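You operate a simulated robot arm through the tools that you are given. There is no shell and no other tool. Be economical: measure what you need, move in short steps, check, and stop when the job is done.

Carry out the task below with a simulated robot arm. There is one attempt and no reset: what you move stays moved.

## Task
Set plate and cup of water on the teal mat; fold the napkin.
Fine: Blue plate on the big ring, purple cup on the small ring, water from the purple jug to about its line. Fold the yellow napkin in half. Jug back. Spill no more than 8 ml. Drop, topple, chip or break nothing, tools too; pinch, knock, crush or weigh down nobody. Set down upright: cup, jug.
Where things are to end (x, y in the base frame): plate within 2.5 cm of [43, -45].

Only the result counts: the job must be done as asked and must still hold three seconds after the hand-in. Knocking over, shifting, dropping, spilling or breaking anything else fails it. Flat cloth is picked up by pressing the open fingertips on it (5 to 10 N) and closing them slowly along it; thin cloth reads only 2 to 8 mm in the jaws.

## Robot
A 6-joint arm with a two-finger parallel gripper, fixed in place. Base frame: the origin is at the foot of the arm, x ahead of it, y to its left, z up; the work surface is at about z = 75. Units: cm, degrees, N and s.
With the tool pointing down near the work surface it reaches from about 34 to 82 cm from the base axis. Its first joint turns from -166.0 to 166.0 degrees. Payload 3.91 kg.
The tool frame sits at the grasp point between the pads (the TCP): z along the fingers, y along the line on which they close. The tips reach 3 cm beyond it. Largest opening 11 cm; finger width 2, thickness 1; the body of the gripper, 4.8 by 11.2 cm, starts 5.5 cm behind the TCP.
Orientation is told as [roll, pitch, yaw] about the base's x, y, z axes, in that order, counted from this pose: with the fingers straight down and closing along the base's y, the tool's x points along the base's -x, its y along +y and its z along -z.

## Interface
- The arm moves only by the tool arm_command. Its arguments are lists of equal length, an entry for each row: "delta_rot": the turn, a rotation vector about the tool's x, y, z in degrees, a list of three; "offset": the shift along the tool's x, y, z in m, a list of three; "jaw": the opening, from 0 (shut) to 1 (fully open). In form: {"delta_rot": [[ax, ay, az], ...], "offset": [[dx, dy, dz], ...], "jaw": [jaw, ...]}. A call has 1 to 8 rows; each row shifts and turns the commanded pose from where the row before left it, along the tool's axes as they then stand. Each row takes 0.2 s and may step no farther than 5 cm and 8.6 degrees from the row before; otherwise, or with a gripper value out of range, the whole call is refused. Where a pose cannot be reached the arm comes as near as it can. A force on the tool above 40 N (or 10 N above the force at the start of the call, whichever is more), or a blocked arm, ends the call early, and 0.2 s more pass. Each finger travels about 4.5 cm/s and halts on what it meets, pressing with about 40 N; the grip force reading is that of the motor and also rises with nothing between the fingers. The clock runs only during rows and for 0.2 s after the last one: add rows that do not move to give the fingers time. The reply holds the time, the measured pose of the TCP, the force on the tool along the base axes, the opening and the grip force, in the units named above and with some noise, with the torque about the TCP (base axes, N m) and any sound that the robot's microphone picked up.
- Cameras (640 x 400 px; columns grow to the right, rows downward): "scene" is fixed at [39.97, 64.87, 133.75]; the picture's right is [-0.98, -0.17, 0.00], its down [-0.12, 0.67, -0.74] and it looks along [0.13, -0.73, -0.68] (base axes); focal length 214 px, centre (320, 200). "wrist" rides on the gripper at [7.7, 0.7, -11.4] in the tool frame; the picture's right is [-0.09, 1.00, 0.00], its down [-0.80, -0.07, -0.59] and it looks along [-0.59, -0.05, 0.80] (tool axes); focal length 270 px, centre (320, 200). There is no depth. A picture from a camera that has moved, and an enlarged one, comes with that camera's place and axes in the base frame and with its lens.
- camera(camera): a new picture of that camera. It takes no simulated time.
- raise_lower(by): slides the trunk up (or, below 0, down) by that many cm; the arm rides with it, the base frame stays. It gives what a move gives, with no picture.
- enlarge(camera, box): a new picture of the part [left, top, right, bottom] of that camera's present view, enlarged. It takes no simulated time.
- job_done(): hands the job in; it is judged then, once.

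Go step by step. Nothing tells you positions but the pictures and the camera data: compare them with the known pose of the tool, close in by small moves and look again before you grip or let go. The budget is 120 turns and 76 pictures, counting those below and the enlarged ones. Unless the task says otherwise, let go and move clear before handing in, and close with one line.

The tools are called as name(argument=value, ...) on one line, values as JSON. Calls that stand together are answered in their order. arm_command: Moves the arm, as the interface text tells. Its arguments: {"type":"object","properties":{"delta_rot":{"type":"array"},"offset":{"type":"array"},"jaw":{"type":"array"}},"required":["delta_rot","offset","jaw"]} The other tools are called the same way: raise_lower (by) slides the trunk up or down; camera (camera) takes a picture; enlarge (camera, box) takes an enlarged picture of a part of a camera's view; job_done () hands the job in.

At the start:

```text
t: 0.0
position: [51.42, 5.08, 119.01]
ee_rot: [0.0, 0.0, 0.0]
ft_force: [0.1, -1.1, 0.5]
torque: [-0.03, -0.01, -0.03]
width: 11.0
grasp_force: 0.2
trunk travel left (down, up): [-55.0, 6.0]
```

scene: 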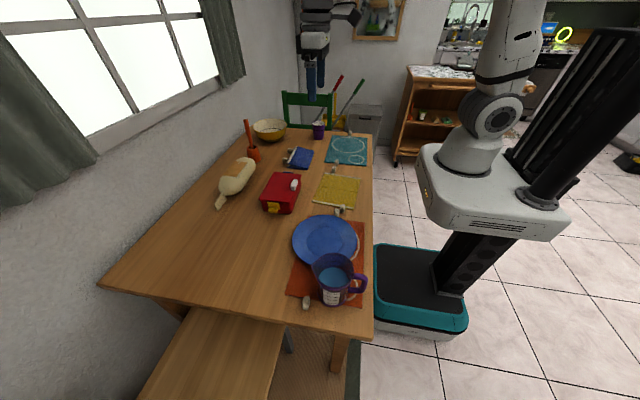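
wrist: 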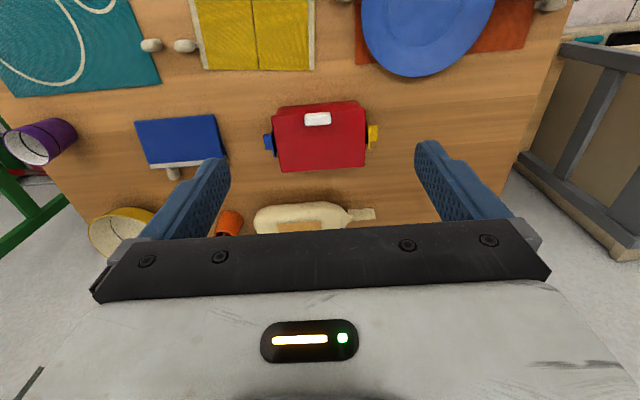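

I see the table with a blue plate on an orange mat, the purple jug with water, the yellow napkin, the teal mat with rings, and the purple cup at the far end. I'll look closer at each of them before moving.

enlarge(camera="scene", box=[270, 180, 390, 320])

enlarge(camera="scene", box=[230, 100, 390, 220])

```text
2.86 times, centred on (330, 250) of scene
camera zoom: at [39.97, 64.87, 133.75], right [-0.98, -0.17, 0.0], down [-0.12, 0.67, -0.74], along [0.13, -0.73, -0.68], focal length 613 px, centre (291, 57)
```

zoom: 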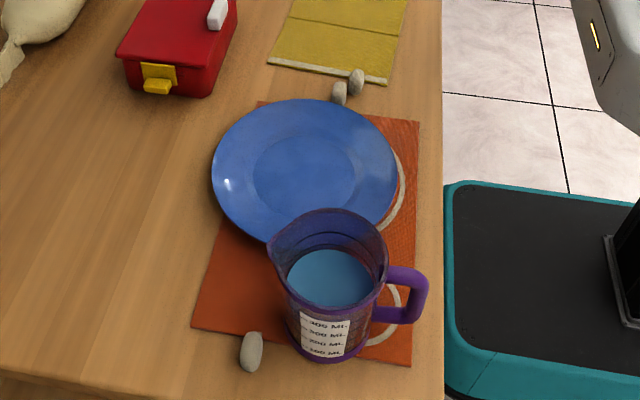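

```text
3.33 times, centred on (310, 160) of scene
camera zoom: at [39.97, 64.87, 133.75], right [-0.98, -0.17, 0.0], down [-0.12, 0.67, -0.74], along [0.13, -0.73, -0.68], focal length 715 px, centre (353, 333)
```

zoom: 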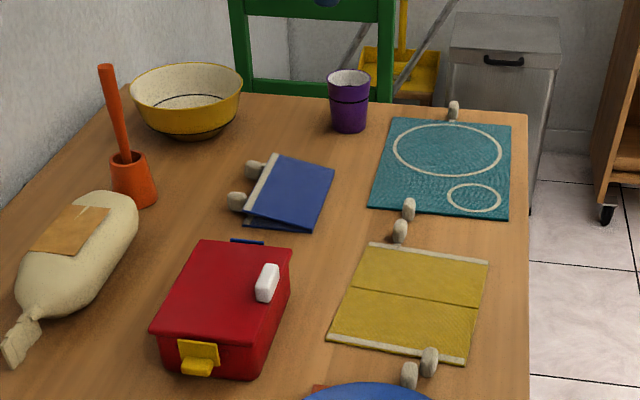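

I'll look closer at the small stone-like things, since they may matter for "nobody".

enlarge(camera="wrist", box=[0, 0, 340, 180])

enlarge(camera="scene", box=[310, 150, 380, 220])

```text
1.88 times, centred on (170, 90) of wrist
camera zoom: at [43.7, 5.9, 130.32], right [0.09, 1.0, 0.0], down [0.8, -0.07, 0.59], along [0.59, -0.05, -0.8], focal length 509 px, centre (602, 407)
```

zoom: 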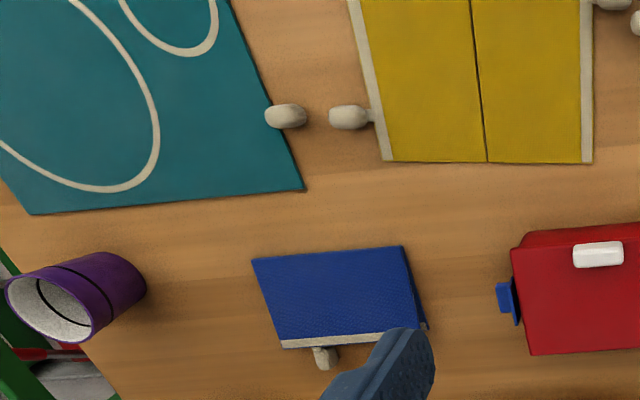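

```text
5.71 times, centred on (345, 185) of scene
camera zoom: at [39.97, 64.87, 133.75], right [-0.98, -0.17, 0.0], down [-0.12, 0.67, -0.74], along [0.13, -0.73, -0.68], focal length 1226 px, centre (177, 286)
```

zoom: 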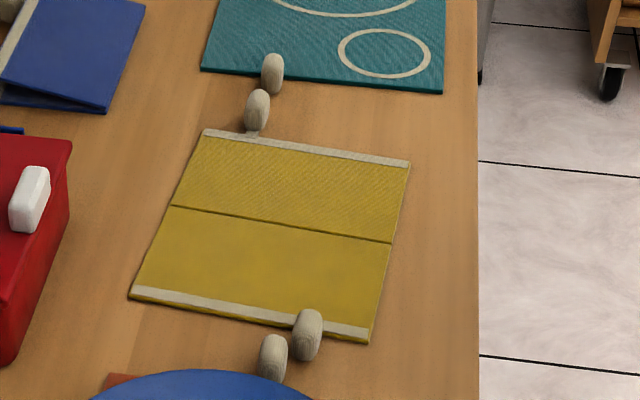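

The oval "stones" seem to be tabs on the cloth hems. I'll move the arm above the plate and jug for a closer view.

arm_command(delta_rot=[[0, 0, 0], [0, 0, 0], [0, 0, 0], [0, 0, 0], [0, 0, 0], [0, 0, 0]], offset=[[0.022, 0.03, 0.023], [0.022, 0.03, 0.023], [0.022, 0.03, 0.023], [0.022, 0.03, 0.023], [0.022, 0.03, 0.023], [0.022, 0.03, 0.023]], jaw=[1, 1, 1, 1, 1, 1])

camera(camera="wrist")

```text
t: 1.4
position: [38.26, 23.35, 105.19]
ee_rot: [-0.1, 0.1, 0.0]
ft_force: [-0.9, -0.7, -0.4]
torque: [0.0, -0.03, 0.01]
width: 11.02
grasp_force: 0.1
trunk travel left (down, up): [-55.0, 6.0]
```

```text
69 pictures are left
camera wrist: at [30.47, 24.08, 116.54], right [0.09, 1.0, 0.0], down [0.8, -0.07, 0.59], along [0.59, -0.05, -0.8], focal length 270 px, centre (320, 200)
```

wrist: 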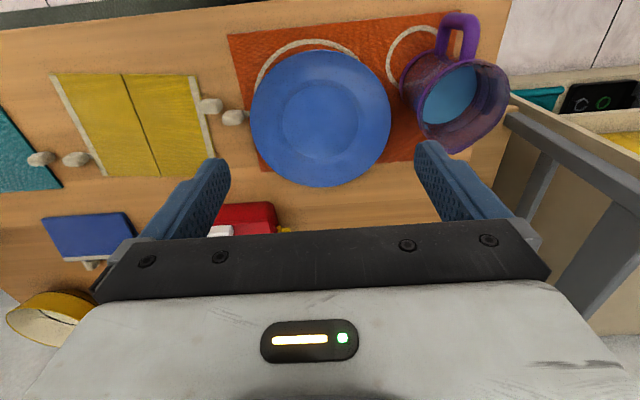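

The plate centre is near (45, 23) with about 21 cm diameter. I'll zoom in on the plate rim and the jug.

enlarge(camera="wrist", box=[220, 10, 520, 200])

enlarge(camera="wrist", box=[40, 60, 260, 190])

enlarge(camera="scene", box=[285, 240, 385, 320])

```text
2.11 times, centred on (370, 105) of wrist
camera zoom: at [30.47, 24.08, 116.54], right [0.09, 1.0, 0.0], down [0.8, -0.07, 0.59], along [0.59, -0.05, -0.8], focal length 569 px, centre (215, 400)
```

zoom: 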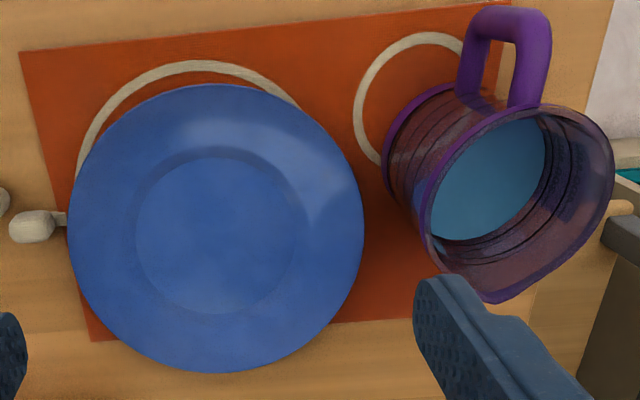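

```text
2.91 times, centred on (150, 125) of wrist
camera zoom: at [30.47, 24.08, 116.54], right [0.09, 1.0, 0.0], down [0.8, -0.07, 0.59], along [0.59, -0.05, -0.8], focal length 786 px, centre (814, 418)
```

zoom: 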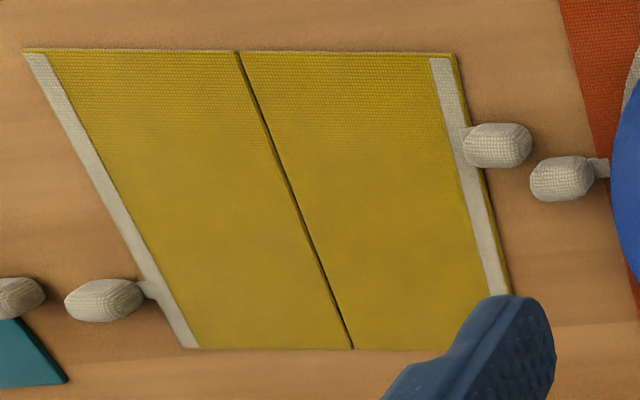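

```text
5.00 times, centred on (335, 280) of scene
camera zoom: at [39.97, 64.87, 133.75], right [-0.98, -0.17, 0.0], down [-0.12, 0.67, -0.74], along [0.13, -0.73, -0.68], focal length 1072 px, centre (245, -200)
```

zoom: 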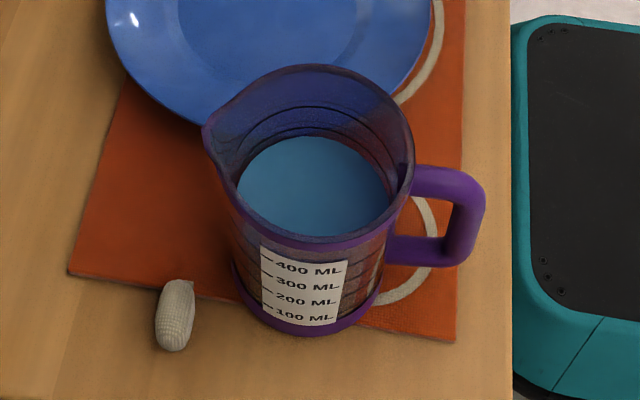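

The tabs are the cloths' grips. I'll turn the hand by 90° so the jaws close radially on the plate's near rim, keeping high.

arm_command(delta_rot=[[0, 0, -8.5], [0, 0, -8.5], [0, 0, -8.5], [0, 0, -8.5], [0, 0, -8.5], [0, 0, -8.5], [0, 0, -8.5], [0, 0, -8.5]], offset=[[0, 0, 0], [0, 0, 0], [0, 0, 0], [0, 0, 0], [0, 0, 0], [0, 0, 0], [0, 0, 0], [0, 0, 0]], jaw=[1, 1, 1, 1, 1, 1, 1, 1])

arm_command(delta_rot=[[0, 0, -8.5], [0, 0, -8.5], [0, 0, -5], [7.5, 0, 0], [7.5, 0, 0], [7.5, 0, 0], [7.5, 0, 0], [0, 0, 0]], offset=[[0, 0, 0], [0, 0, 0], [0, 0, 0.03], [0, 0, 0.03], [0, 0, 0.02], [0, 0.02, 0.02], [0, 0.02, 0.02], [0, 0, 0]], jaw=[1, 1, 1, 1, 1, 1, 1, 1])

camera(camera="wrist")

```text
t: 3.2
position: [38.32, 23.2, 105.07]
ee_rot: [0.1, 0.0, 68.1]
ft_force: [0.6, 0.2, -0.4]
torque: [-0.02, 0.0, 0.01]
width: 11.01
grasp_force: 0.0
trunk travel left (down, up): [-55.0, 6.0]
```

```text
t: 5.0
position: [35.84, 23.2, 92.13]
ee_rot: [-30.0, 0.0, 90.0]
ft_force: [-0.3, 0.2, 0.2]
torque: [0.05, 0.03, 0.01]
width: 11.0
grasp_force: 0.1
trunk travel left (down, up): [-55.0, 6.0]
```

```text
65 pictures are left
camera wrist: at [29.61, 15.43, 101.55], right [-0.86, 0.09, -0.5], down [-0.24, 0.8, 0.55], along [0.45, 0.59, -0.67], focal length 270 px, centre (320, 200)
```

wrist: 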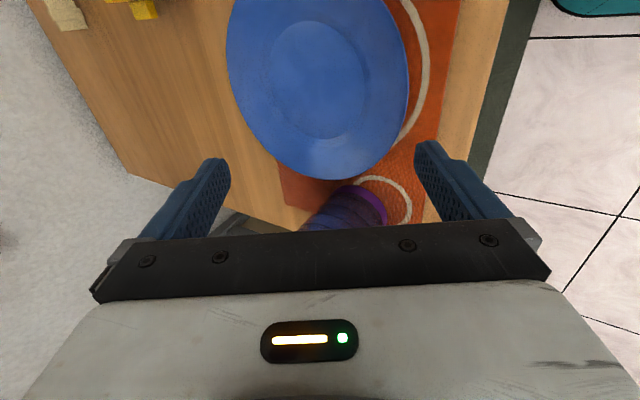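

The hand is tilted over the plate's near rim. I'll move lower in front of the rim, flatten the tilt, narrow the jaws and look at the rim side-on.

arm_command(delta_rot=[[0, 0, 0], [0, 0, 0], [8.3, 0, 0], [8.3, 0, 0], [8.4, 0, 0], [0, 0, 0]], offset=[[0, 0.035, 0.016], [0, 0.035, 0.016], [0, 0.03, 0.016], [0, 0, 0], [0, 0, 0], [0, 0, 0]], jaw=[0.5, 0.3, 0.2, 0.2, 0.2, 0.2])

camera(camera="wrist")

```text
t: 6.6
position: [30.7, 26.68, 83.07]
ee_rot: [-56.2, -4.3, 90.0]
ft_force: [-0.2, -0.3, 0.0]
torque: [0.02, -0.01, 0.02]
width: 2.19
grasp_force: 0.0
out of reach, approached as far as the arm can: row 3
trunk travel left (down, up): [-55.0, 6.0]
stopped in row 6: the arm was blocked; the commanded pose is now the measured one
```

```text
64 pictures are left
camera wrist: at [20.83, 18.63, 88.13], right [-0.55, 0.15, -0.82], down [-0.46, 0.77, 0.45], along [0.7, 0.62, -0.36], focal length 270 px, centre (320, 200)
```

wrist: 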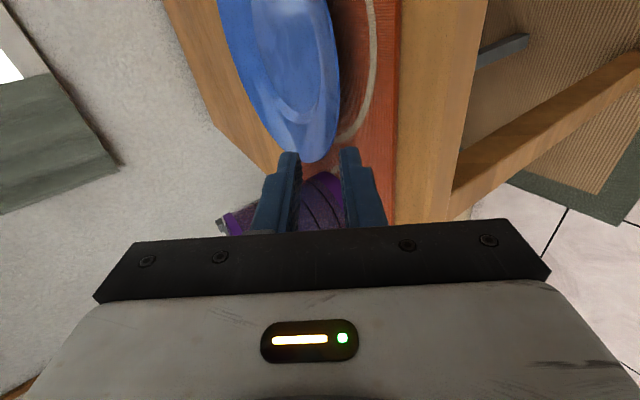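

Reach is limited here, but this view shows the rim standing off the mat. I'll zoom in.

enlarge(camera="wrist", box=[200, 0, 420, 220])

```text
1.82 times, centred on (310, 110) of wrist
camera zoom: at [20.83, 18.63, 88.13], right [-0.55, 0.15, -0.82], down [-0.46, 0.77, 0.45], along [0.7, 0.62, -0.36], focal length 491 px, centre (338, 364)
```

zoom: 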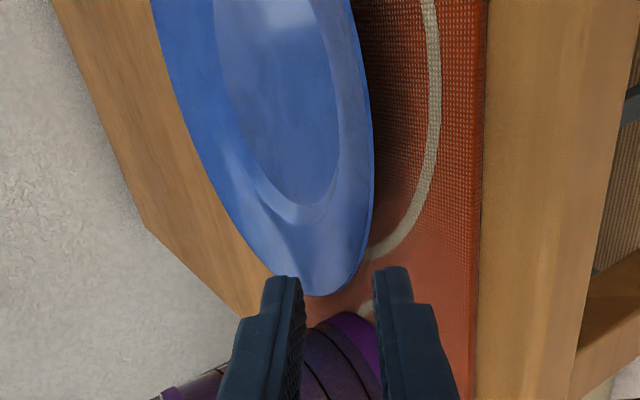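

Rim lip is at about z 77.6, roughly 2.3 cm above the mat. Reach is too tight from this side, so I'll approach from the plate's −y side instead; first retreat up and untilt.

arm_command(delta_rot=[[0, 0, 0], [0, 0, 0], [0, 0, 0], [-8.2, 0, 0], [-8.2, 0, 0], [-8.2, 0, 0], [-8.2, 0, 0], [-8.2, 0, 0]], offset=[[0, -0.03, -0.02], [0, -0.03, -0.02], [0, -0.04, -0.02], [0, 0, -0.02], [0, 0, 0], [0, 0, 0], [0, 0, 0], [0, 0, 0]], jaw=[0.2, 0.2, 0.2, 0.2, 0.2, 0.2, 0.2, 0.2])

```text
t: 8.4
position: [30.59, 28.62, 94.83]
ee_rot: [-15.3, -4.2, 90.0]
ft_force: [0.1, -0.4, 0.0]
torque: [-0.01, 0.03, 0.01]
width: 2.22
grasp_force: 0.0
out of reach, approached as far as the arm can: row 2, 3, 4
trunk travel left (down, up): [-55.0, 6.0]
```

arm_command(delta_rot=[[-7.6, 0, 0], [-7.6, 0, 0], [0, 0, 8], [0, 0, 8], [0, 0, 8], [0, 0, 8], [0, 0, 8], [0, 0, 8]], offset=[[0, -0.02, 0], [0, -0.02, 0], [0, -0.02, 0], [0, 0, 0], [0, 0, 0], [0, 0, 0], [0, 0, 0], [0, 0, 0]], jaw=[0.2, 0.2, 0.2, 0.2, 0.2, 0.2, 0.2, 0.2])

arm_command(delta_rot=[[0, 0, 8], [0, 0, 8], [0, 0, 8], [0, 0, 8], [0, 0, 0], [0, 0, 0], [0, 0, 0]], offset=[[0, 0, 0], [0, 0, 0], [0, 0, 0], [0, 0, 0], [0, -0.03, 0], [0, -0.03, 0], [0, 0, 0]], jaw=[0.2, 0.2, 0.2, 0.2, 0.15, 0.15, 0.15])

```text
t: 10.2
position: [35.62, 28.3, 95.59]
ee_rot: [-0.2, -5.0, 41.6]
ft_force: [0.1, 0.3, -0.2]
torque: [0.01, 0.0, 0.02]
width: 2.18
grasp_force: 0.1
out of reach, approached as far as the arm can: row 1
trunk travel left (down, up): [-55.0, 6.0]
```

```text
t: 11.8
position: [36.74, 22.33, 95.43]
ee_rot: [2.5, -4.4, 9.5]
ft_force: [0.3, 0.1, 0.1]
torque: [0.01, -0.01, 0.03]
width: 1.68
grasp_force: 0.1
trunk travel left (down, up): [-55.0, 6.0]
```

arm_command(delta_rot=[[0, 4.4, 0], [0, 0, 0], [0, 0, 0], [0, 0, 0], [0, 0, 0], [-7.9, 0, 0], [-7.9, 0, 0], [-7.9, 0, 0]], offset=[[-0.0166, -0.0378, 0], [-0.0166, -0.0378, 0], [-0.0166, -0.0378, 0], [-0.0166, -0.0378, 0], [-0.0166, -0.0378, 0], [0, 0, 0], [0, 0, 0], [0, 0, 0]], jaw=[0.15, 0.15, 0.15, 0.15, 0.15, 0.15, 0.15, 0.15])

arm_command(delta_rot=[[-7.9, 0, 0], [-7.9, 0, 0], [-7.9, 0, 0], [0, 0, 0], [0, 0, 0], [0, 0, 0]], offset=[[0, 0, 0], [0, 0, 0], [0, 0, 0], [0, 0.025, 0.02], [0, 0.025, 0.02], [0, 0, 0]], jaw=[0.15, 0.15, 0.15, 0.15, 0.15, 0.15])

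```text
t: 13.6
position: [48.16, 5.06, 94.75]
ee_rot: [26.3, -0.1, 9.7]
ft_force: [-0.1, 0.4, 0.1]
torque: [-0.02, 0.0, 0.0]
width: 1.67
grasp_force: 0.2
trunk travel left (down, up): [-55.0, 6.0]
```

```text
t: 15.0
position: [47.03, 11.29, 96.02]
ee_rot: [50.0, 0.0, 9.8]
ft_force: [1.0, 0.3, 0.3]
torque: [0.0, 0.0, 0.02]
width: 1.65
grasp_force: 0.0
trunk travel left (down, up): [-55.0, 6.0]
```

arm_command(delta_rot=[[0, 0, 0], [0, 0, 0], [0, 0, 0], [0, 0, 0]], offset=[[0, -0.045, 0.0153], [0, -0.045, 0.0153], [0, -0.044, 0.0153], [0, 0, 0]], jaw=[0.15, 0.15, 0.15, 0.15])

camera(camera="wrist")

enlarge(camera="scene", box=[270, 140, 390, 280])

```text
t: 16.0
position: [47.91, 6.35, 82.73]
ee_rot: [49.9, 0.0, 9.7]
ft_force: [0.0, 0.0, 0.3]
torque: [-0.02, 0.01, 0.03]
width: 1.65
grasp_force: 0.1
trunk travel left (down, up): [-55.0, 6.0]
```

```text
62 pictures are left
camera wrist: at [41.66, -3.23, 90.62], right [-0.02, 0.65, 0.76], down [0.87, -0.36, 0.33], along [0.48, 0.67, -0.56], focal length 270 px, centre (320, 200)
```

wrist: 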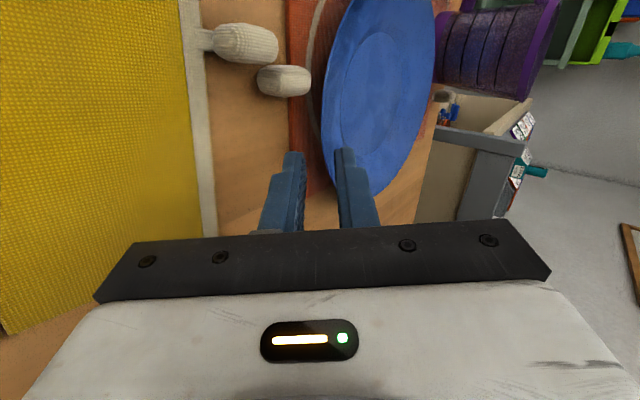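

```text
2.86 times, centred on (330, 210) of scene
camera zoom: at [39.97, 64.87, 133.75], right [-0.98, -0.17, 0.0], down [-0.12, 0.67, -0.74], along [0.13, -0.73, -0.68], focal length 613 px, centre (291, 171)
```

zoom: 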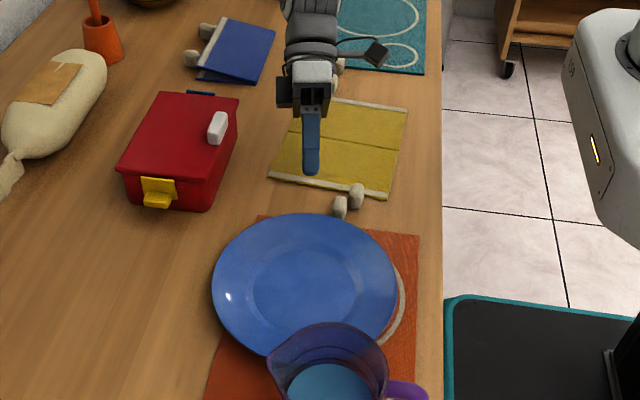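

The rim lip lines up with the middle of the jaws. I'll advance along the fingers in small steps, watching the force.

arm_command(delta_rot=[[0, 0, 0], [0, 0, 0], [0, 0, 0], [0, 0, 0], [0, 0, 0]], offset=[[0, 0.001, 0.015], [0, 0.001, 0.01], [0, 0, 0.01], [0, 0, 0.01], [0, 0, 0]], jaw=[0.14, 0.14, 0.14, 0.14, 0.14])

enlarge(camera="wrist", box=[240, 40, 440, 240])

```text
t: 17.2
position: [47.2, 9.78, 80.17]
ee_rot: [49.9, 0.0, 9.8]
ft_force: [-0.6, 0.1, -0.1]
torque: [0.03, -0.01, 0.0]
width: 1.54
grasp_force: 0.0
trunk travel left (down, up): [-55.0, 6.0]
```

```text
2.00 times, centred on (340, 140) of wrist
camera zoom: at [41.09, 0.31, 87.85], right [-0.02, 0.65, 0.76], down [0.87, -0.36, 0.33], along [0.48, 0.67, -0.56], focal length 541 px, centre (280, 320)
```

zoom: 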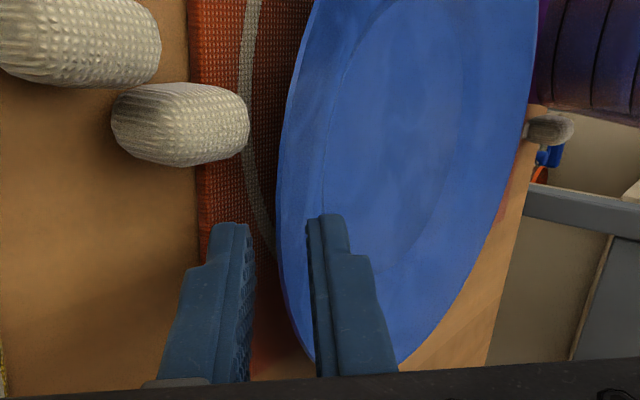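

The rim lies between the fingers. I'll go in 1.6 cm more.

arm_command(delta_rot=[[0, 0, 0], [0, 0, 0], [0, 0, 0]], offset=[[0, 0, 0.008], [0, 0, 0.008], [0, 0, 0]], jaw=[0.14, 0.14, 0.14])

enlarge(camera="wrist", box=[240, 40, 440, 240])

```text
t: 18.0
position: [47.01, 11.06, 78.94]
ee_rot: [49.9, 0.0, 9.8]
ft_force: [-0.2, -0.4, -0.5]
torque: [0.01, -0.03, -0.03]
width: 1.55
grasp_force: 0.1
trunk travel left (down, up): [-55.0, 6.0]
```

```text
2.00 times, centred on (340, 140) of wrist
camera zoom: at [40.9, 1.55, 86.81], right [-0.02, 0.65, 0.76], down [0.87, -0.36, 0.33], along [0.48, 0.67, -0.56], focal length 541 px, centre (280, 320)
```

zoom: 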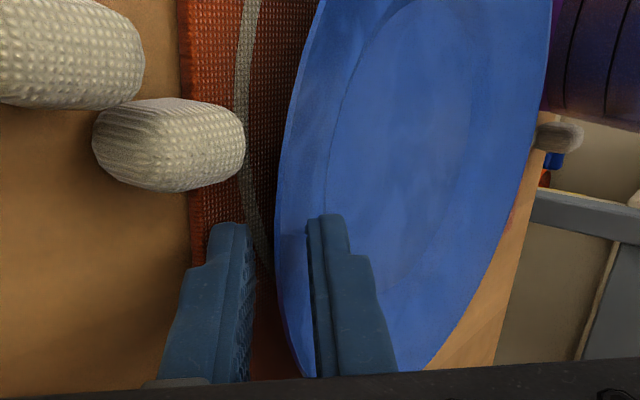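

No contact yet and the lip is well inside. I'll go a bit deeper and close.

arm_command(delta_rot=[[0, 0, 0], [0, 0, 0], [0, 0, 0], [0, 0, 0], [0, 0, 0], [0, 0, 0]], offset=[[0, 0, 0.004], [0, 0, 0], [0, 0, 0], [0, 0, 0], [0, 0, 0], [0, 0, 0]], jaw=[0.14, 0.1, 0.07, 0.04, 0.01, 0])

enlarge(camera="wrist", box=[240, 40, 440, 240])

```text
t: 19.4
position: [46.98, 11.45, 78.73]
ee_rot: [50.0, -0.1, 9.7]
ft_force: [-0.7, 5.5, 19.1]
torque: [1.39, -0.57, 0.17]
width: 1.01
grasp_force: 40.0
trunk travel left (down, up): [-55.0, 6.0]
```

```text
2.00 times, centred on (340, 140) of wrist
camera zoom: at [40.78, 1.87, 86.66], right [-0.02, 0.65, 0.76], down [0.87, -0.36, 0.33], along [0.49, 0.67, -0.56], focal length 541 px, centre (280, 320)
```

zoom: 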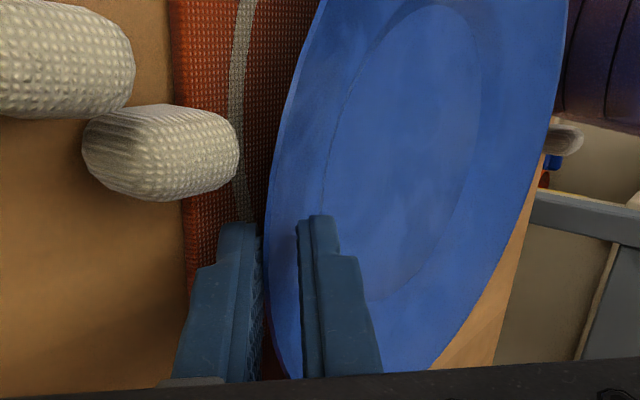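

Grip is firm at 1.0 cm, with the plate pressed slightly down. I'll lift slightly with a small retreat from the jug and watch the load.

arm_command(delta_rot=[[0, 0, 0], [0, 0, 0], [0, 0, 0], [0, 0, 0], [0, 0, 0]], offset=[[0, 0.003, -0.003], [0, 0.003, -0.004], [0, 0.003, -0.006], [0, 0.003, -0.006], [0, 0, 0]], jaw=[0, 0, 0, 0, 0])

enlarge(camera="scene", box=[270, 160, 390, 300])

```text
t: 20.6
position: [47.05, 10.63, 80.81]
ee_rot: [49.9, 0.0, 9.8]
ft_force: [-1.0, 1.4, 3.5]
torque: [0.71, 0.04, 0.2]
width: 0.69
grasp_force: 40.8
trunk travel left (down, up): [-55.0, 6.0]
```

```text
2.86 times, centred on (330, 230) of scene
camera zoom: at [39.97, 64.87, 133.75], right [-0.98, -0.17, 0.0], down [-0.12, 0.67, -0.74], along [0.13, -0.73, -0.68], focal length 613 px, centre (291, 114)
```

zoom: 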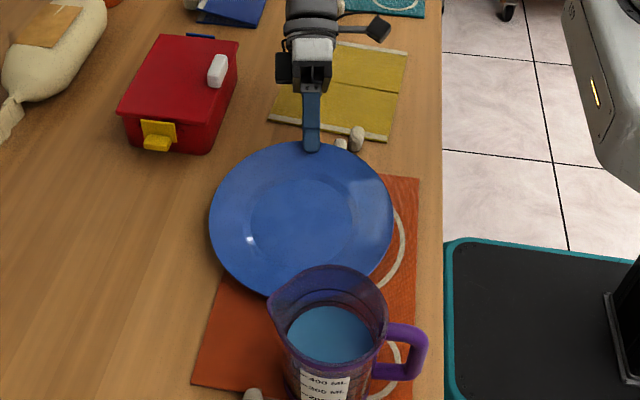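

arm_command(delta_rot=[[0, 0, 0], [0, 0, 0], [0, 0, 0], [0, 0, 0], [0, 0, 0]], offset=[[0, 0.004, -0.01], [0, 0.006, -0.013], [0, 0.008, -0.013], [0, 0.01, -0.013], [0, 0, 0]], jaw=[0, 0, 0, 0, 0])

camera(camera="wrist")

enlarge(camera="scene", box=[270, 160, 390, 300])

```text
t: 21.8
position: [47.45, 8.71, 86.12]
ee_rot: [49.8, 0.0, 9.9]
ft_force: [0.7, -0.1, -0.5]
torque: [0.03, 0.02, -0.01]
width: 0.0
grasp_force: 37.3
trunk travel left (down, up): [-55.0, 6.0]
```

```text
56 pictures are left
camera wrist: at [41.27, -0.72, 94.02], right [-0.02, 0.65, 0.76], down [0.87, -0.36, 0.33], along [0.48, 0.67, -0.56], focal length 270 px, centre (320, 200)
```

wrist: 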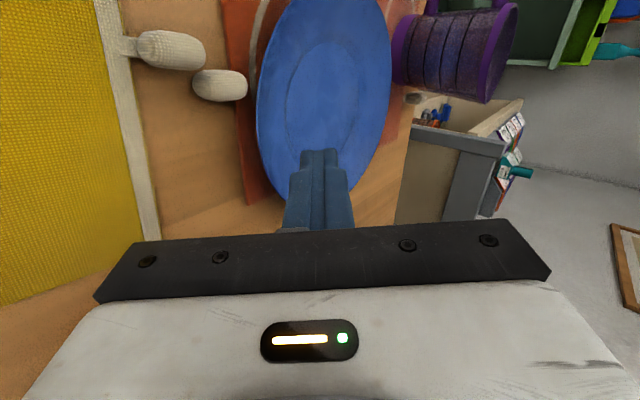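

```text
2.86 times, centred on (330, 230) of scene
camera zoom: at [39.97, 64.87, 133.75], right [-0.98, -0.17, 0.0], down [-0.12, 0.67, -0.74], along [0.13, -0.73, -0.68], focal length 613 px, centre (291, 114)
```

zoom: 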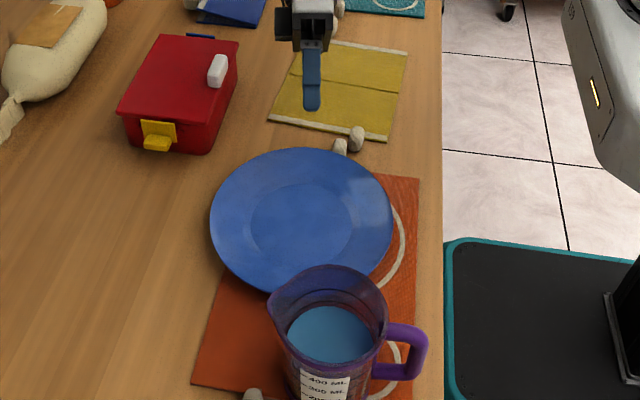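

The rim slipped out on a tilt mismatch and the plate settled back gently, about 1 cm nearer −y. I'll re-approach with fingers flatter, parallel to the flange, and deeper.

arm_command(delta_rot=[[0, 0, 0], [-6, 0, 0], [-6, 0, 0], [0, 0, 0], [0, 0, 0], [0, 0, 0]], offset=[[-0.004, -0.0257, -0.0306], [0, 0, 0], [0, 0, 0], [0, -0.0205, 0.021], [0, -0.0205, 0.021], [0, 0, 0]], jaw=[0.05, 0.145, 0.145, 0.145, 0.145, 0.145])

enlarge(camera="wrist", box=[220, 20, 440, 240])

```text
t: 23.2
position: [48.26, 6.66, 80.38]
ee_rot: [61.9, 0.1, 9.7]
ft_force: [-0.1, -0.7, -0.5]
torque: [0.0, 0.02, -0.03]
width: 1.61
grasp_force: 0.1
trunk travel left (down, up): [-55.0, 6.0]
```

```text
1.82 times, centred on (330, 130) of wrist
camera zoom: at [42.3, -4.29, 86.46], right [0.01, 0.48, 0.88], down [0.88, -0.41, 0.22], along [0.47, 0.78, -0.42], focal length 491 px, centre (302, 327)
```

zoom: 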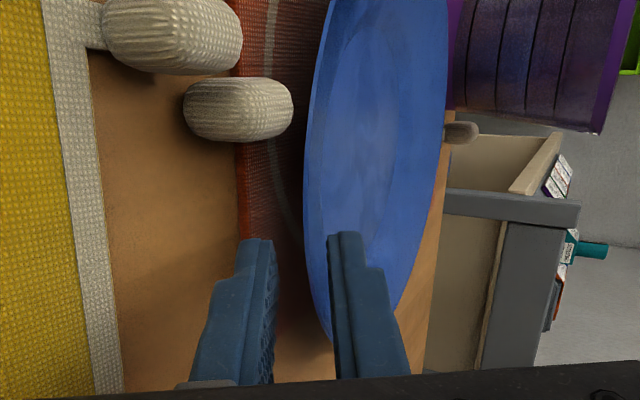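

arm_command(delta_rot=[[0, 0, 0], [0, 0, 0], [0, 0, 0], [0, 0, 0], [0, 0, 0]], offset=[[0, 0, 0.012], [0, 0, 0.012], [0, 0, 0.011], [0, 0, 0.01], [0, 0, 0]], jaw=[0.145, 0.145, 0.145, 0.145, 0.145])

enlarge(camera="wrist", box=[220, 20, 440, 240])

```text
t: 24.4
position: [47.58, 10.51, 78.5]
ee_rot: [61.9, -0.1, 9.8]
ft_force: [0.8, -3.8, 5.9]
torque: [-0.01, -0.04, 0.02]
width: 1.45
grasp_force: 0.1
trunk travel left (down, up): [-55.0, 6.0]
```

```text
1.82 times, centred on (330, 130) of wrist
camera zoom: at [41.63, -0.41, 84.39], right [0.01, 0.48, 0.88], down [0.88, -0.41, 0.22], along [0.47, 0.78, -0.42], focal length 491 px, centre (302, 327)
```

zoom: 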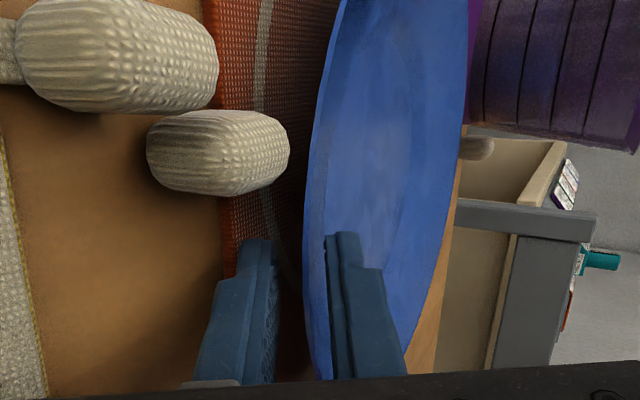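

Light contact of the lower fingertip with the mat; the lip is about 2 cm inside. I'll close now.

arm_command(delta_rot=[[0, 0, 0], [0, 0, 0], [0, 0, 0], [0, 0, 0], [0, 0, 0], [0, 0, 0]], offset=[[0, 0.001, 0], [0, 0, 0.002], [0, 0, 0], [0, 0, 0], [0, 0, 0], [0, 0, 0]], jaw=[0.12, 0.1, 0.07, 0.04, 0.01, 0])

enlarge(camera="wrist", box=[220, 20, 440, 240])

```text
t: 25.8
position: [47.53, 10.91, 78.7]
ee_rot: [62.0, -0.1, 9.8]
ft_force: [4.1, 12.1, 28.1]
torque: [1.28, 0.16, -0.37]
width: 0.51
grasp_force: 35.6
trunk travel left (down, up): [-55.0, 6.0]
```

```text
1.82 times, centred on (330, 130) of wrist
camera zoom: at [41.51, -0.1, 84.53], right [0.01, 0.47, 0.88], down [0.88, -0.41, 0.22], along [0.47, 0.78, -0.42], focal length 491 px, centre (302, 327)
```

zoom: 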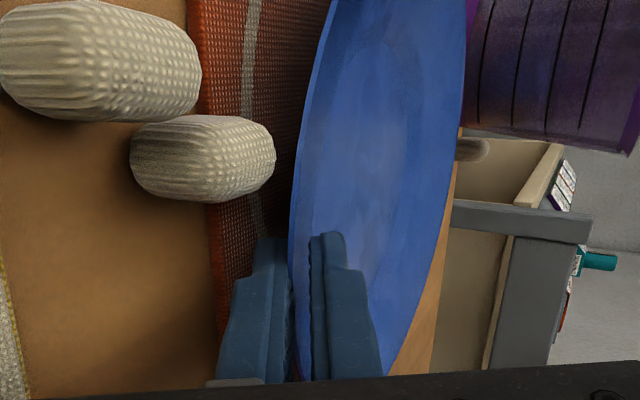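

Now 0.51 cm width, a parallel pinch on the flange. I'll lift slowly by 1 cm.

arm_command(delta_rot=[[0, 0, 0], [0, 0, 0], [0, 0, 0], [0, 0, 0], [0, 0, 0], [0, 0, 0]], offset=[[0, 0.0022, -0.0012], [0, 0.0022, -0.0012], [0, 0.0022, -0.0012], [0, 0.0022, -0.0012], [0, 0, 0], [0, 0, 0]], jaw=[0, 0, 0, 0, 0, 0])

enlarge(camera="wrist", box=[220, 20, 440, 240])

```text
t: 27.2
position: [47.46, 10.7, 79.4]
ee_rot: [62.0, 0.1, 9.8]
ft_force: [-1.4, -0.4, 4.5]
torque: [0.94, 0.08, 0.45]
width: 0.38
grasp_force: 40.1
trunk travel left (down, up): [-55.0, 6.0]
```

```text
1.82 times, centred on (330, 130) of wrist
camera zoom: at [41.52, -0.2, 85.41], right [0.01, 0.48, 0.88], down [0.88, -0.41, 0.22], along [0.47, 0.78, -0.43], focal length 491 px, centre (302, 327)
```

zoom: 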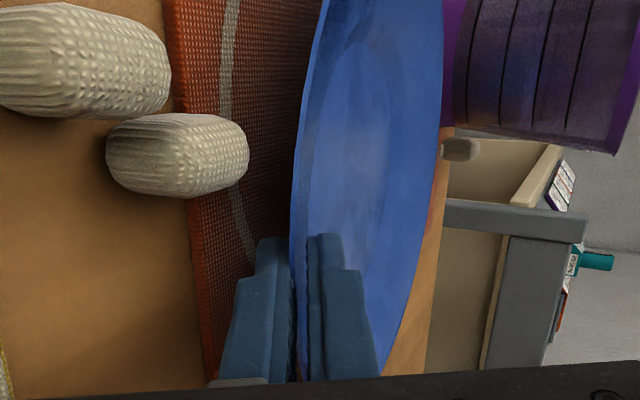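

arm_command(delta_rot=[[0, 0, 0], [-1, 0, 0], [-1, 0, 0], [-1, 0, 0], [-1, 0, 0], [0, 0, 0]], offset=[[0, 0.0044, -0.0024], [0, 0.0044, -0.0026], [0, 0.0044, -0.003], [0, 0.0044, -0.003], [0, 0.0044, -0.003], [0, 0, 0]], jaw=[0, 0, 0, 0, 0, 0])

enlarge(camera="wrist", box=[220, 20, 440, 240])

```text
t: 28.6
position: [47.62, 10.55, 82.11]
ee_rot: [65.9, -0.1, 9.8]
ft_force: [0.7, 0.4, -2.5]
torque: [-0.28, -0.02, 0.01]
width: 0.35
grasp_force: 39.7
trunk travel left (down, up): [-55.0, 6.0]
```

```text
1.82 times, centred on (330, 130) of wrist
camera zoom: at [41.68, -0.85, 87.31], right [0.02, 0.42, 0.91], down [0.89, -0.43, 0.18], along [0.46, 0.8, -0.38], focal length 491 px, centre (302, 327)
```

zoom: 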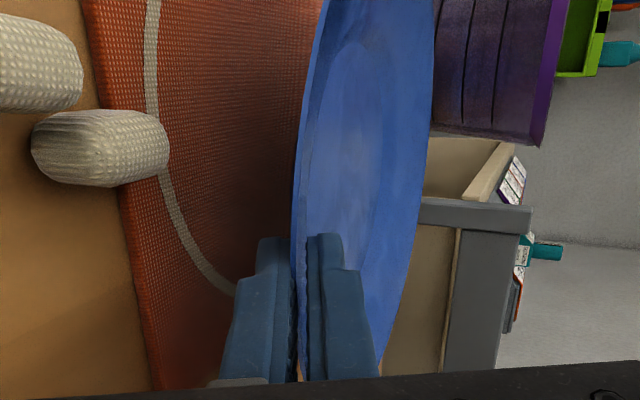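

The plate is lifted clear (about 2.5 N). I'll raise it and draw it back toward −y away from the jug.

arm_command(delta_rot=[[0, 0, 0], [0, 0, 0], [0, 0, 0], [0, 0, 0], [0, 0, 0], [0, 0, 0]], offset=[[0, 0.018, -0.018], [0, 0.018, -0.022], [0, 0.014, -0.03], [0, 0.01, -0.03], [0, 0.009, -0.03], [0, 0, 0]], jaw=[0, 0, 0, 0, 0, 0])

arm_command(delta_rot=[[0, -5, 2.2], [0, -5, 2.2], [0, -5, 2.2], [0, -5, 2.2], [0, -5, 2.2], [0, -5, 2.2], [0, -5, 2.2], [0, -5, 2.2]], offset=[[0, 0, -0.02], [0, 0, -0.02], [0, 0, -0.02], [0, 0, -0.02], [0, 0, -0.02], [0, 0, -0.02], [0, 0, -0.02], [0, 0, -0.02]], jaw=[0, 0, 0, 0, 0, 0, 0, 0])

camera(camera="scene")

```text
t: 30.0
position: [49.05, 1.6, 93.51]
ee_rot: [66.0, 0.0, 9.8]
ft_force: [-0.3, -0.4, -1.1]
torque: [-0.26, -0.04, 0.02]
width: 0.35
grasp_force: 40.1
trunk travel left (down, up): [-55.0, 6.0]
```

```text
t: 31.8
position: [46.87, -12.53, 100.19]
ee_rot: [66.1, -0.2, -34.1]
ft_force: [0.2, -0.3, -3.2]
torque: [-0.18, 0.17, 0.02]
width: 0.34
grasp_force: 40.5
trunk travel left (down, up): [-55.0, 6.0]
```

```text
49 pictures are left
```

scene: 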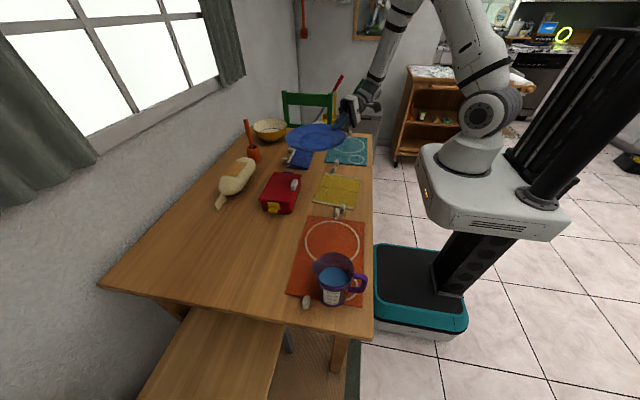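

arm_command(delta_rot=[[0, -7.3, 3.3], [0, -7.3, 3.3], [0, 0, 0], [0, 0, 0], [0, 0, 0], [0, 0, 0], [0, 0, 0]], offset=[[0, 0, 0], [0, 0, 0], [-0.016, -0.015, -0.021], [-0.018, -0.018, -0.024], [-0.018, -0.018, -0.024], [-0.018, -0.018, -0.024], [-0.018, -0.018, -0.024]], jaw=[0, 0, 0, 0, 0, 0, 0])

arm_command(delta_rot=[[0, 0, 0], [0, 0, 0], [0, 0, 0], [0, 0, 0], [0, 0, 0], [0, 0, 0], [0, 0, 0], [0, 0, 0]], offset=[[-0.018, -0.018, -0.024], [-0.018, -0.018, -0.024], [-0.018, -0.018, -0.024], [-0.018, -0.018, -0.024], [-0.018, -0.018, -0.024], [-0.018, -0.018, -0.024], [-0.014, -0.012, -0.018], [0, 0, 0]], jaw=[0, 0, 0, 0, 0, 0, 0, 0])

enlarge(camera="scene", box=[270, 90, 390, 190])

camera(camera="wrist")

```text
t: 33.4
position: [41.67, -28.47, 96.91]
ee_rot: [66.0, 0.0, -49.9]
ft_force: [-0.7, -0.5, -2.1]
torque: [-0.16, 0.22, -0.02]
width: 0.34
grasp_force: 39.8
trunk travel left (down, up): [-55.0, 6.0]
```

```text
t: 35.2
position: [34.49, -50.44, 92.77]
ee_rot: [66.0, -0.1, -50.0]
ft_force: [0.0, 0.3, -2.8]
torque: [-0.15, 0.2, 0.0]
width: 0.32
grasp_force: 40.2
trunk travel left (down, up): [-55.0, 6.0]
```

```text
4.00 times, centred on (330, 140) of scene
camera zoom: at [39.97, 64.87, 133.75], right [-0.98, -0.17, 0.0], down [-0.12, 0.67, -0.74], along [0.13, -0.73, -0.68], focal length 858 px, centre (280, 440)
```

zoom: 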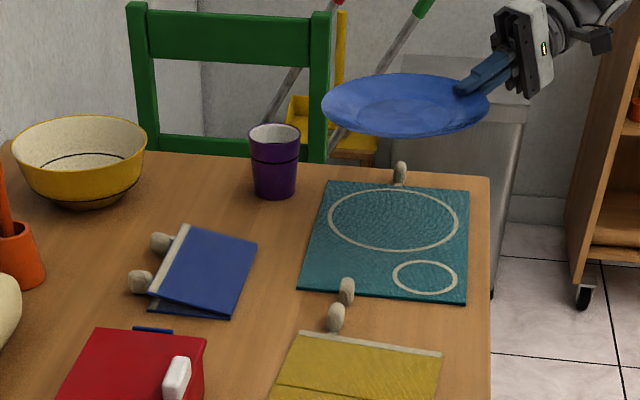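

```text
47 pictures are left
camera wrist: at [21.66, -51.06, 97.9], right [0.37, 0.19, 0.91], down [0.08, -0.98, 0.18], along [0.93, 0.01, -0.37], focal length 270 px, centre (320, 200)
```

wrist: 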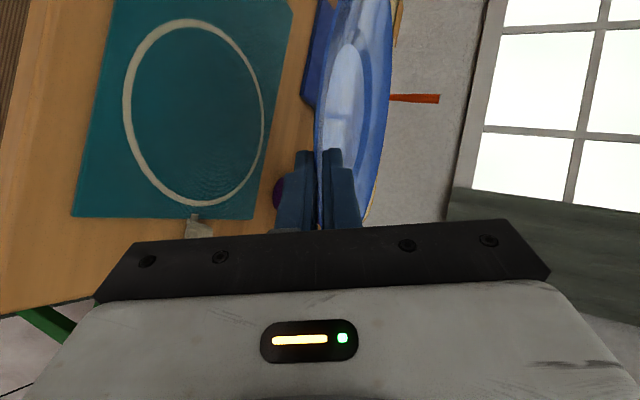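

The plate is near level over the big ring, centred about (43.3, −43.3). I'll shift it 1.7 cm toward −y and descend to just above the mat.

arm_command(delta_rot=[[0, 0, 0], [0, 0, 0], [0, 0, 0], [0, 0, 0], [0, 0, 0]], offset=[[-0.0026, -0.0295, 0.0093], [-0.0026, -0.0295, 0.0093], [-0.0026, -0.0295, 0.0093], [-0.0026, -0.0265, 0.008], [0, 0, 0]], jaw=[0, 0, 0, 0, 0])

enlarge(camera="scene", box=[310, 110, 390, 180])

camera(camera="wrist")

```text
t: 36.4
position: [33.99, -52.14, 80.79]
ee_rot: [66.0, -0.2, -50.0]
ft_force: [-0.8, 0.1, -2.3]
torque: [-0.18, 0.24, -0.01]
width: 0.33
grasp_force: 40.3
trunk travel left (down, up): [-55.0, 6.0]
```

```text
5.71 times, centred on (350, 145) of scene
camera zoom: at [39.97, 64.87, 133.75], right [-0.98, -0.17, 0.0], down [-0.12, 0.67, -0.74], along [0.13, -0.73, -0.68], focal length 1226 px, centre (149, 514)
```

zoom: 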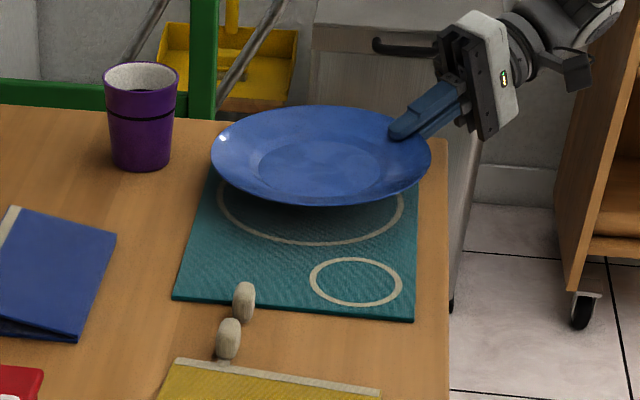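

```text
45 pictures are left
camera wrist: at [21.21, -52.77, 85.92], right [0.36, 0.19, 0.91], down [0.08, -0.98, 0.18], along [0.93, 0.01, -0.37], focal length 270 px, centre (320, 200)
```

wrist: 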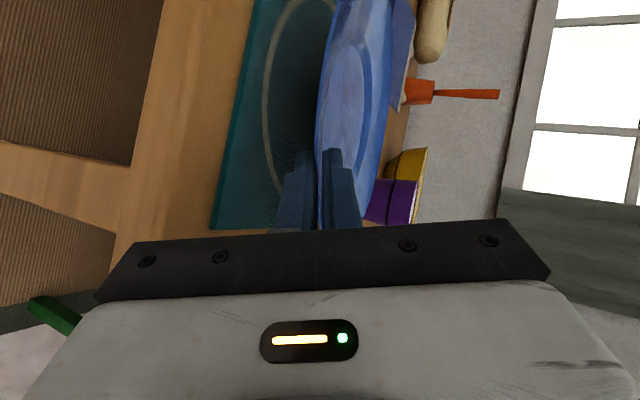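

The plate is centred about (43.2, −45.3). I'll lower it slowly, levelling a few degrees, until it touches.

arm_command(delta_rot=[[1, 0, 0], [1, 0, 0], [1, 0, 0], [0, 0, 0], [0, 0, 0]], offset=[[0, -0.0037, 0.0016], [0, -0.0037, 0.0016], [0, -0.0037, 0.0016], [0, -0.0037, 0.0016], [0, 0, 0]], jaw=[0, 0, 0, 0, 0])

enlarge(camera="wrist", box=[210, 40, 430, 240])

```text
t: 37.6
position: [33.97, -52.16, 79.22]
ee_rot: [63.1, -0.4, -50.1]
ft_force: [-0.5, -2.4, 8.6]
torque: [0.08, -1.05, -0.33]
width: 0.36
grasp_force: 40.2
trunk travel left (down, up): [-55.0, 6.0]
```

```text
2.00 times, centred on (320, 140) of wrist
camera zoom: at [21.35, -52.64, 84.92], right [0.4, 0.23, 0.89], down [0.08, -0.97, 0.21], along [0.91, -0.01, -0.41], focal length 541 px, centre (320, 320)
```

zoom: 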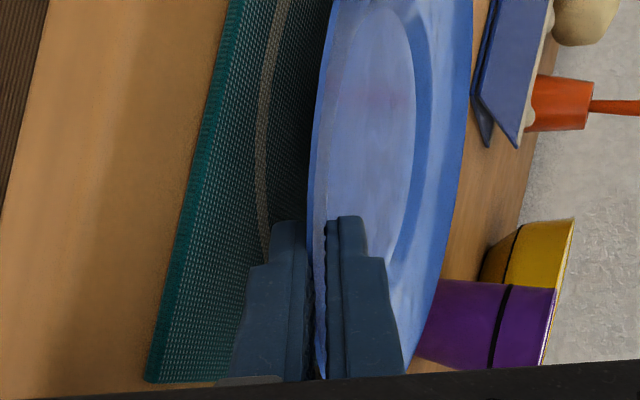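

arm_command(delta_rot=[[-0.8, 0, 0], [-0.8, 0, 0], [0, 0, 0]], offset=[[0, -0.0015, 0.0007], [0, -0.0015, 0.0007], [0, 0, 0]], jaw=[0, 0, 0])

```text
t: 38.4
position: [33.85, -52.06, 78.86]
ee_rot: [64.7, -0.3, -49.9]
ft_force: [1.6, 0.9, 9.1]
torque: [-0.33, -1.02, 0.0]
width: 0.38
grasp_force: 40.1
trunk travel left (down, up): [-55.0, 6.0]
```

The plate rests on the mat. I'll open slightly to release it.

arm_command(delta_rot=[[0, 0, 0], [0, 0, 0], [0, 0, 0], [0, 0, 0]], offset=[[0, 0, 0], [0, 0, 0], [0, 0, 0], [0, 0, 0]], jaw=[0.06, 0.1, 0.14, 0.14])

enlarge(camera="wrist", box=[210, 40, 430, 240])

```text
t: 39.4
position: [34.0, -52.27, 78.78]
ee_rot: [64.7, -0.3, -50.0]
ft_force: [-0.5, -0.8, -0.8]
torque: [-0.04, -0.01, -0.03]
width: 1.54
grasp_force: 0.1
trunk travel left (down, up): [-55.0, 6.0]
```

```text
2.00 times, centred on (320, 140) of wrist
camera zoom: at [21.23, -52.72, 84.23], right [0.38, 0.21, 0.9], down [0.08, -0.98, 0.19], along [0.92, 0.0, -0.39], focal length 541 px, centre (320, 320)
```

zoom: 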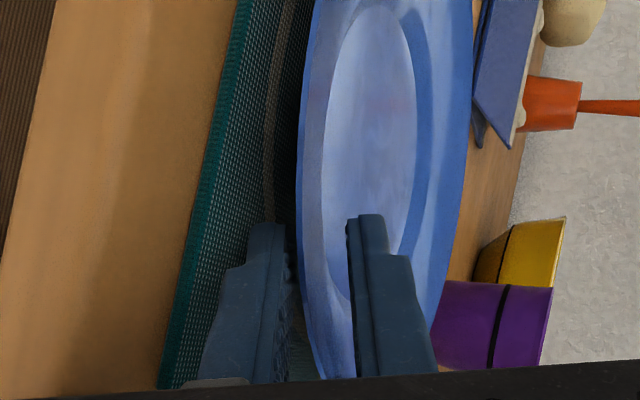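

The plate is free. I'll back out along the fingers, rise, and straighten the hand.

arm_command(delta_rot=[[0, 0, 0], [0, 0, 0], [0, 0, 0], [0, 0, 0], [0, 0, 0], [8.2, 0, 0], [8.2, 0, 0], [8.2, 0, 0]], offset=[[0, 0, -0.012], [0, 0, -0.02], [0, 0, -0.025], [0, 0.04, -0.018], [0, 0.045, -0.02], [0, 0.01, 0], [0, 0, 0], [0, 0, 0]], jaw=[0.14, 0.14, 0.14, 0.14, 0.2, 0.3, 0.5, 0.7])

arm_command(delta_rot=[[8, 0, 0], [8, 0, 0], [8, 0, 0], [8, 0, 0], [8, 0, 0], [0, 0, 8], [0, 0, 8], [0, 0, 8]], offset=[[0, 0, 0], [0, 0, 0], [0, 0, 0], [0, 0, 0], [0, 0, 0], [0, 0, 0], [0, 0, 0], [0, 0, 0]], jaw=[1, 1, 1, 1, 1, 1, 1, 1])

enlarge(camera="scene", box=[280, 110, 380, 180])

```text
t: 41.2
position: [30.52, -55.01, 91.43]
ee_rot: [39.9, -0.2, -49.9]
ft_force: [0.3, -0.3, -0.5]
torque: [0.02, 0.05, 0.0]
width: 7.71
grasp_force: 0.1
trunk travel left (down, up): [-55.0, 6.0]
```

```text
t: 43.0
position: [30.44, -55.09, 91.47]
ee_rot: [0.1, -0.2, -74.1]
ft_force: [0.0, 0.2, -0.7]
torque: [0.03, 0.0, 0.01]
width: 10.99
grasp_force: 0.1
trunk travel left (down, up): [-55.0, 6.0]
```

```text
5.71 times, centred on (330, 145) of scene
camera zoom: at [39.97, 64.87, 133.75], right [-0.98, -0.17, 0.0], down [-0.12, 0.67, -0.74], along [0.13, -0.73, -0.68], focal length 1226 px, centre (263, 514)
```

zoom: 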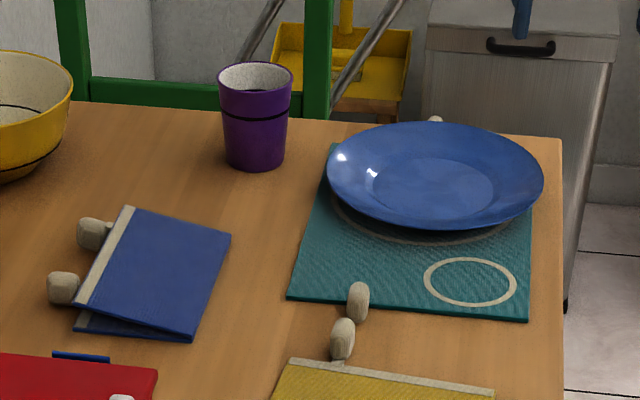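

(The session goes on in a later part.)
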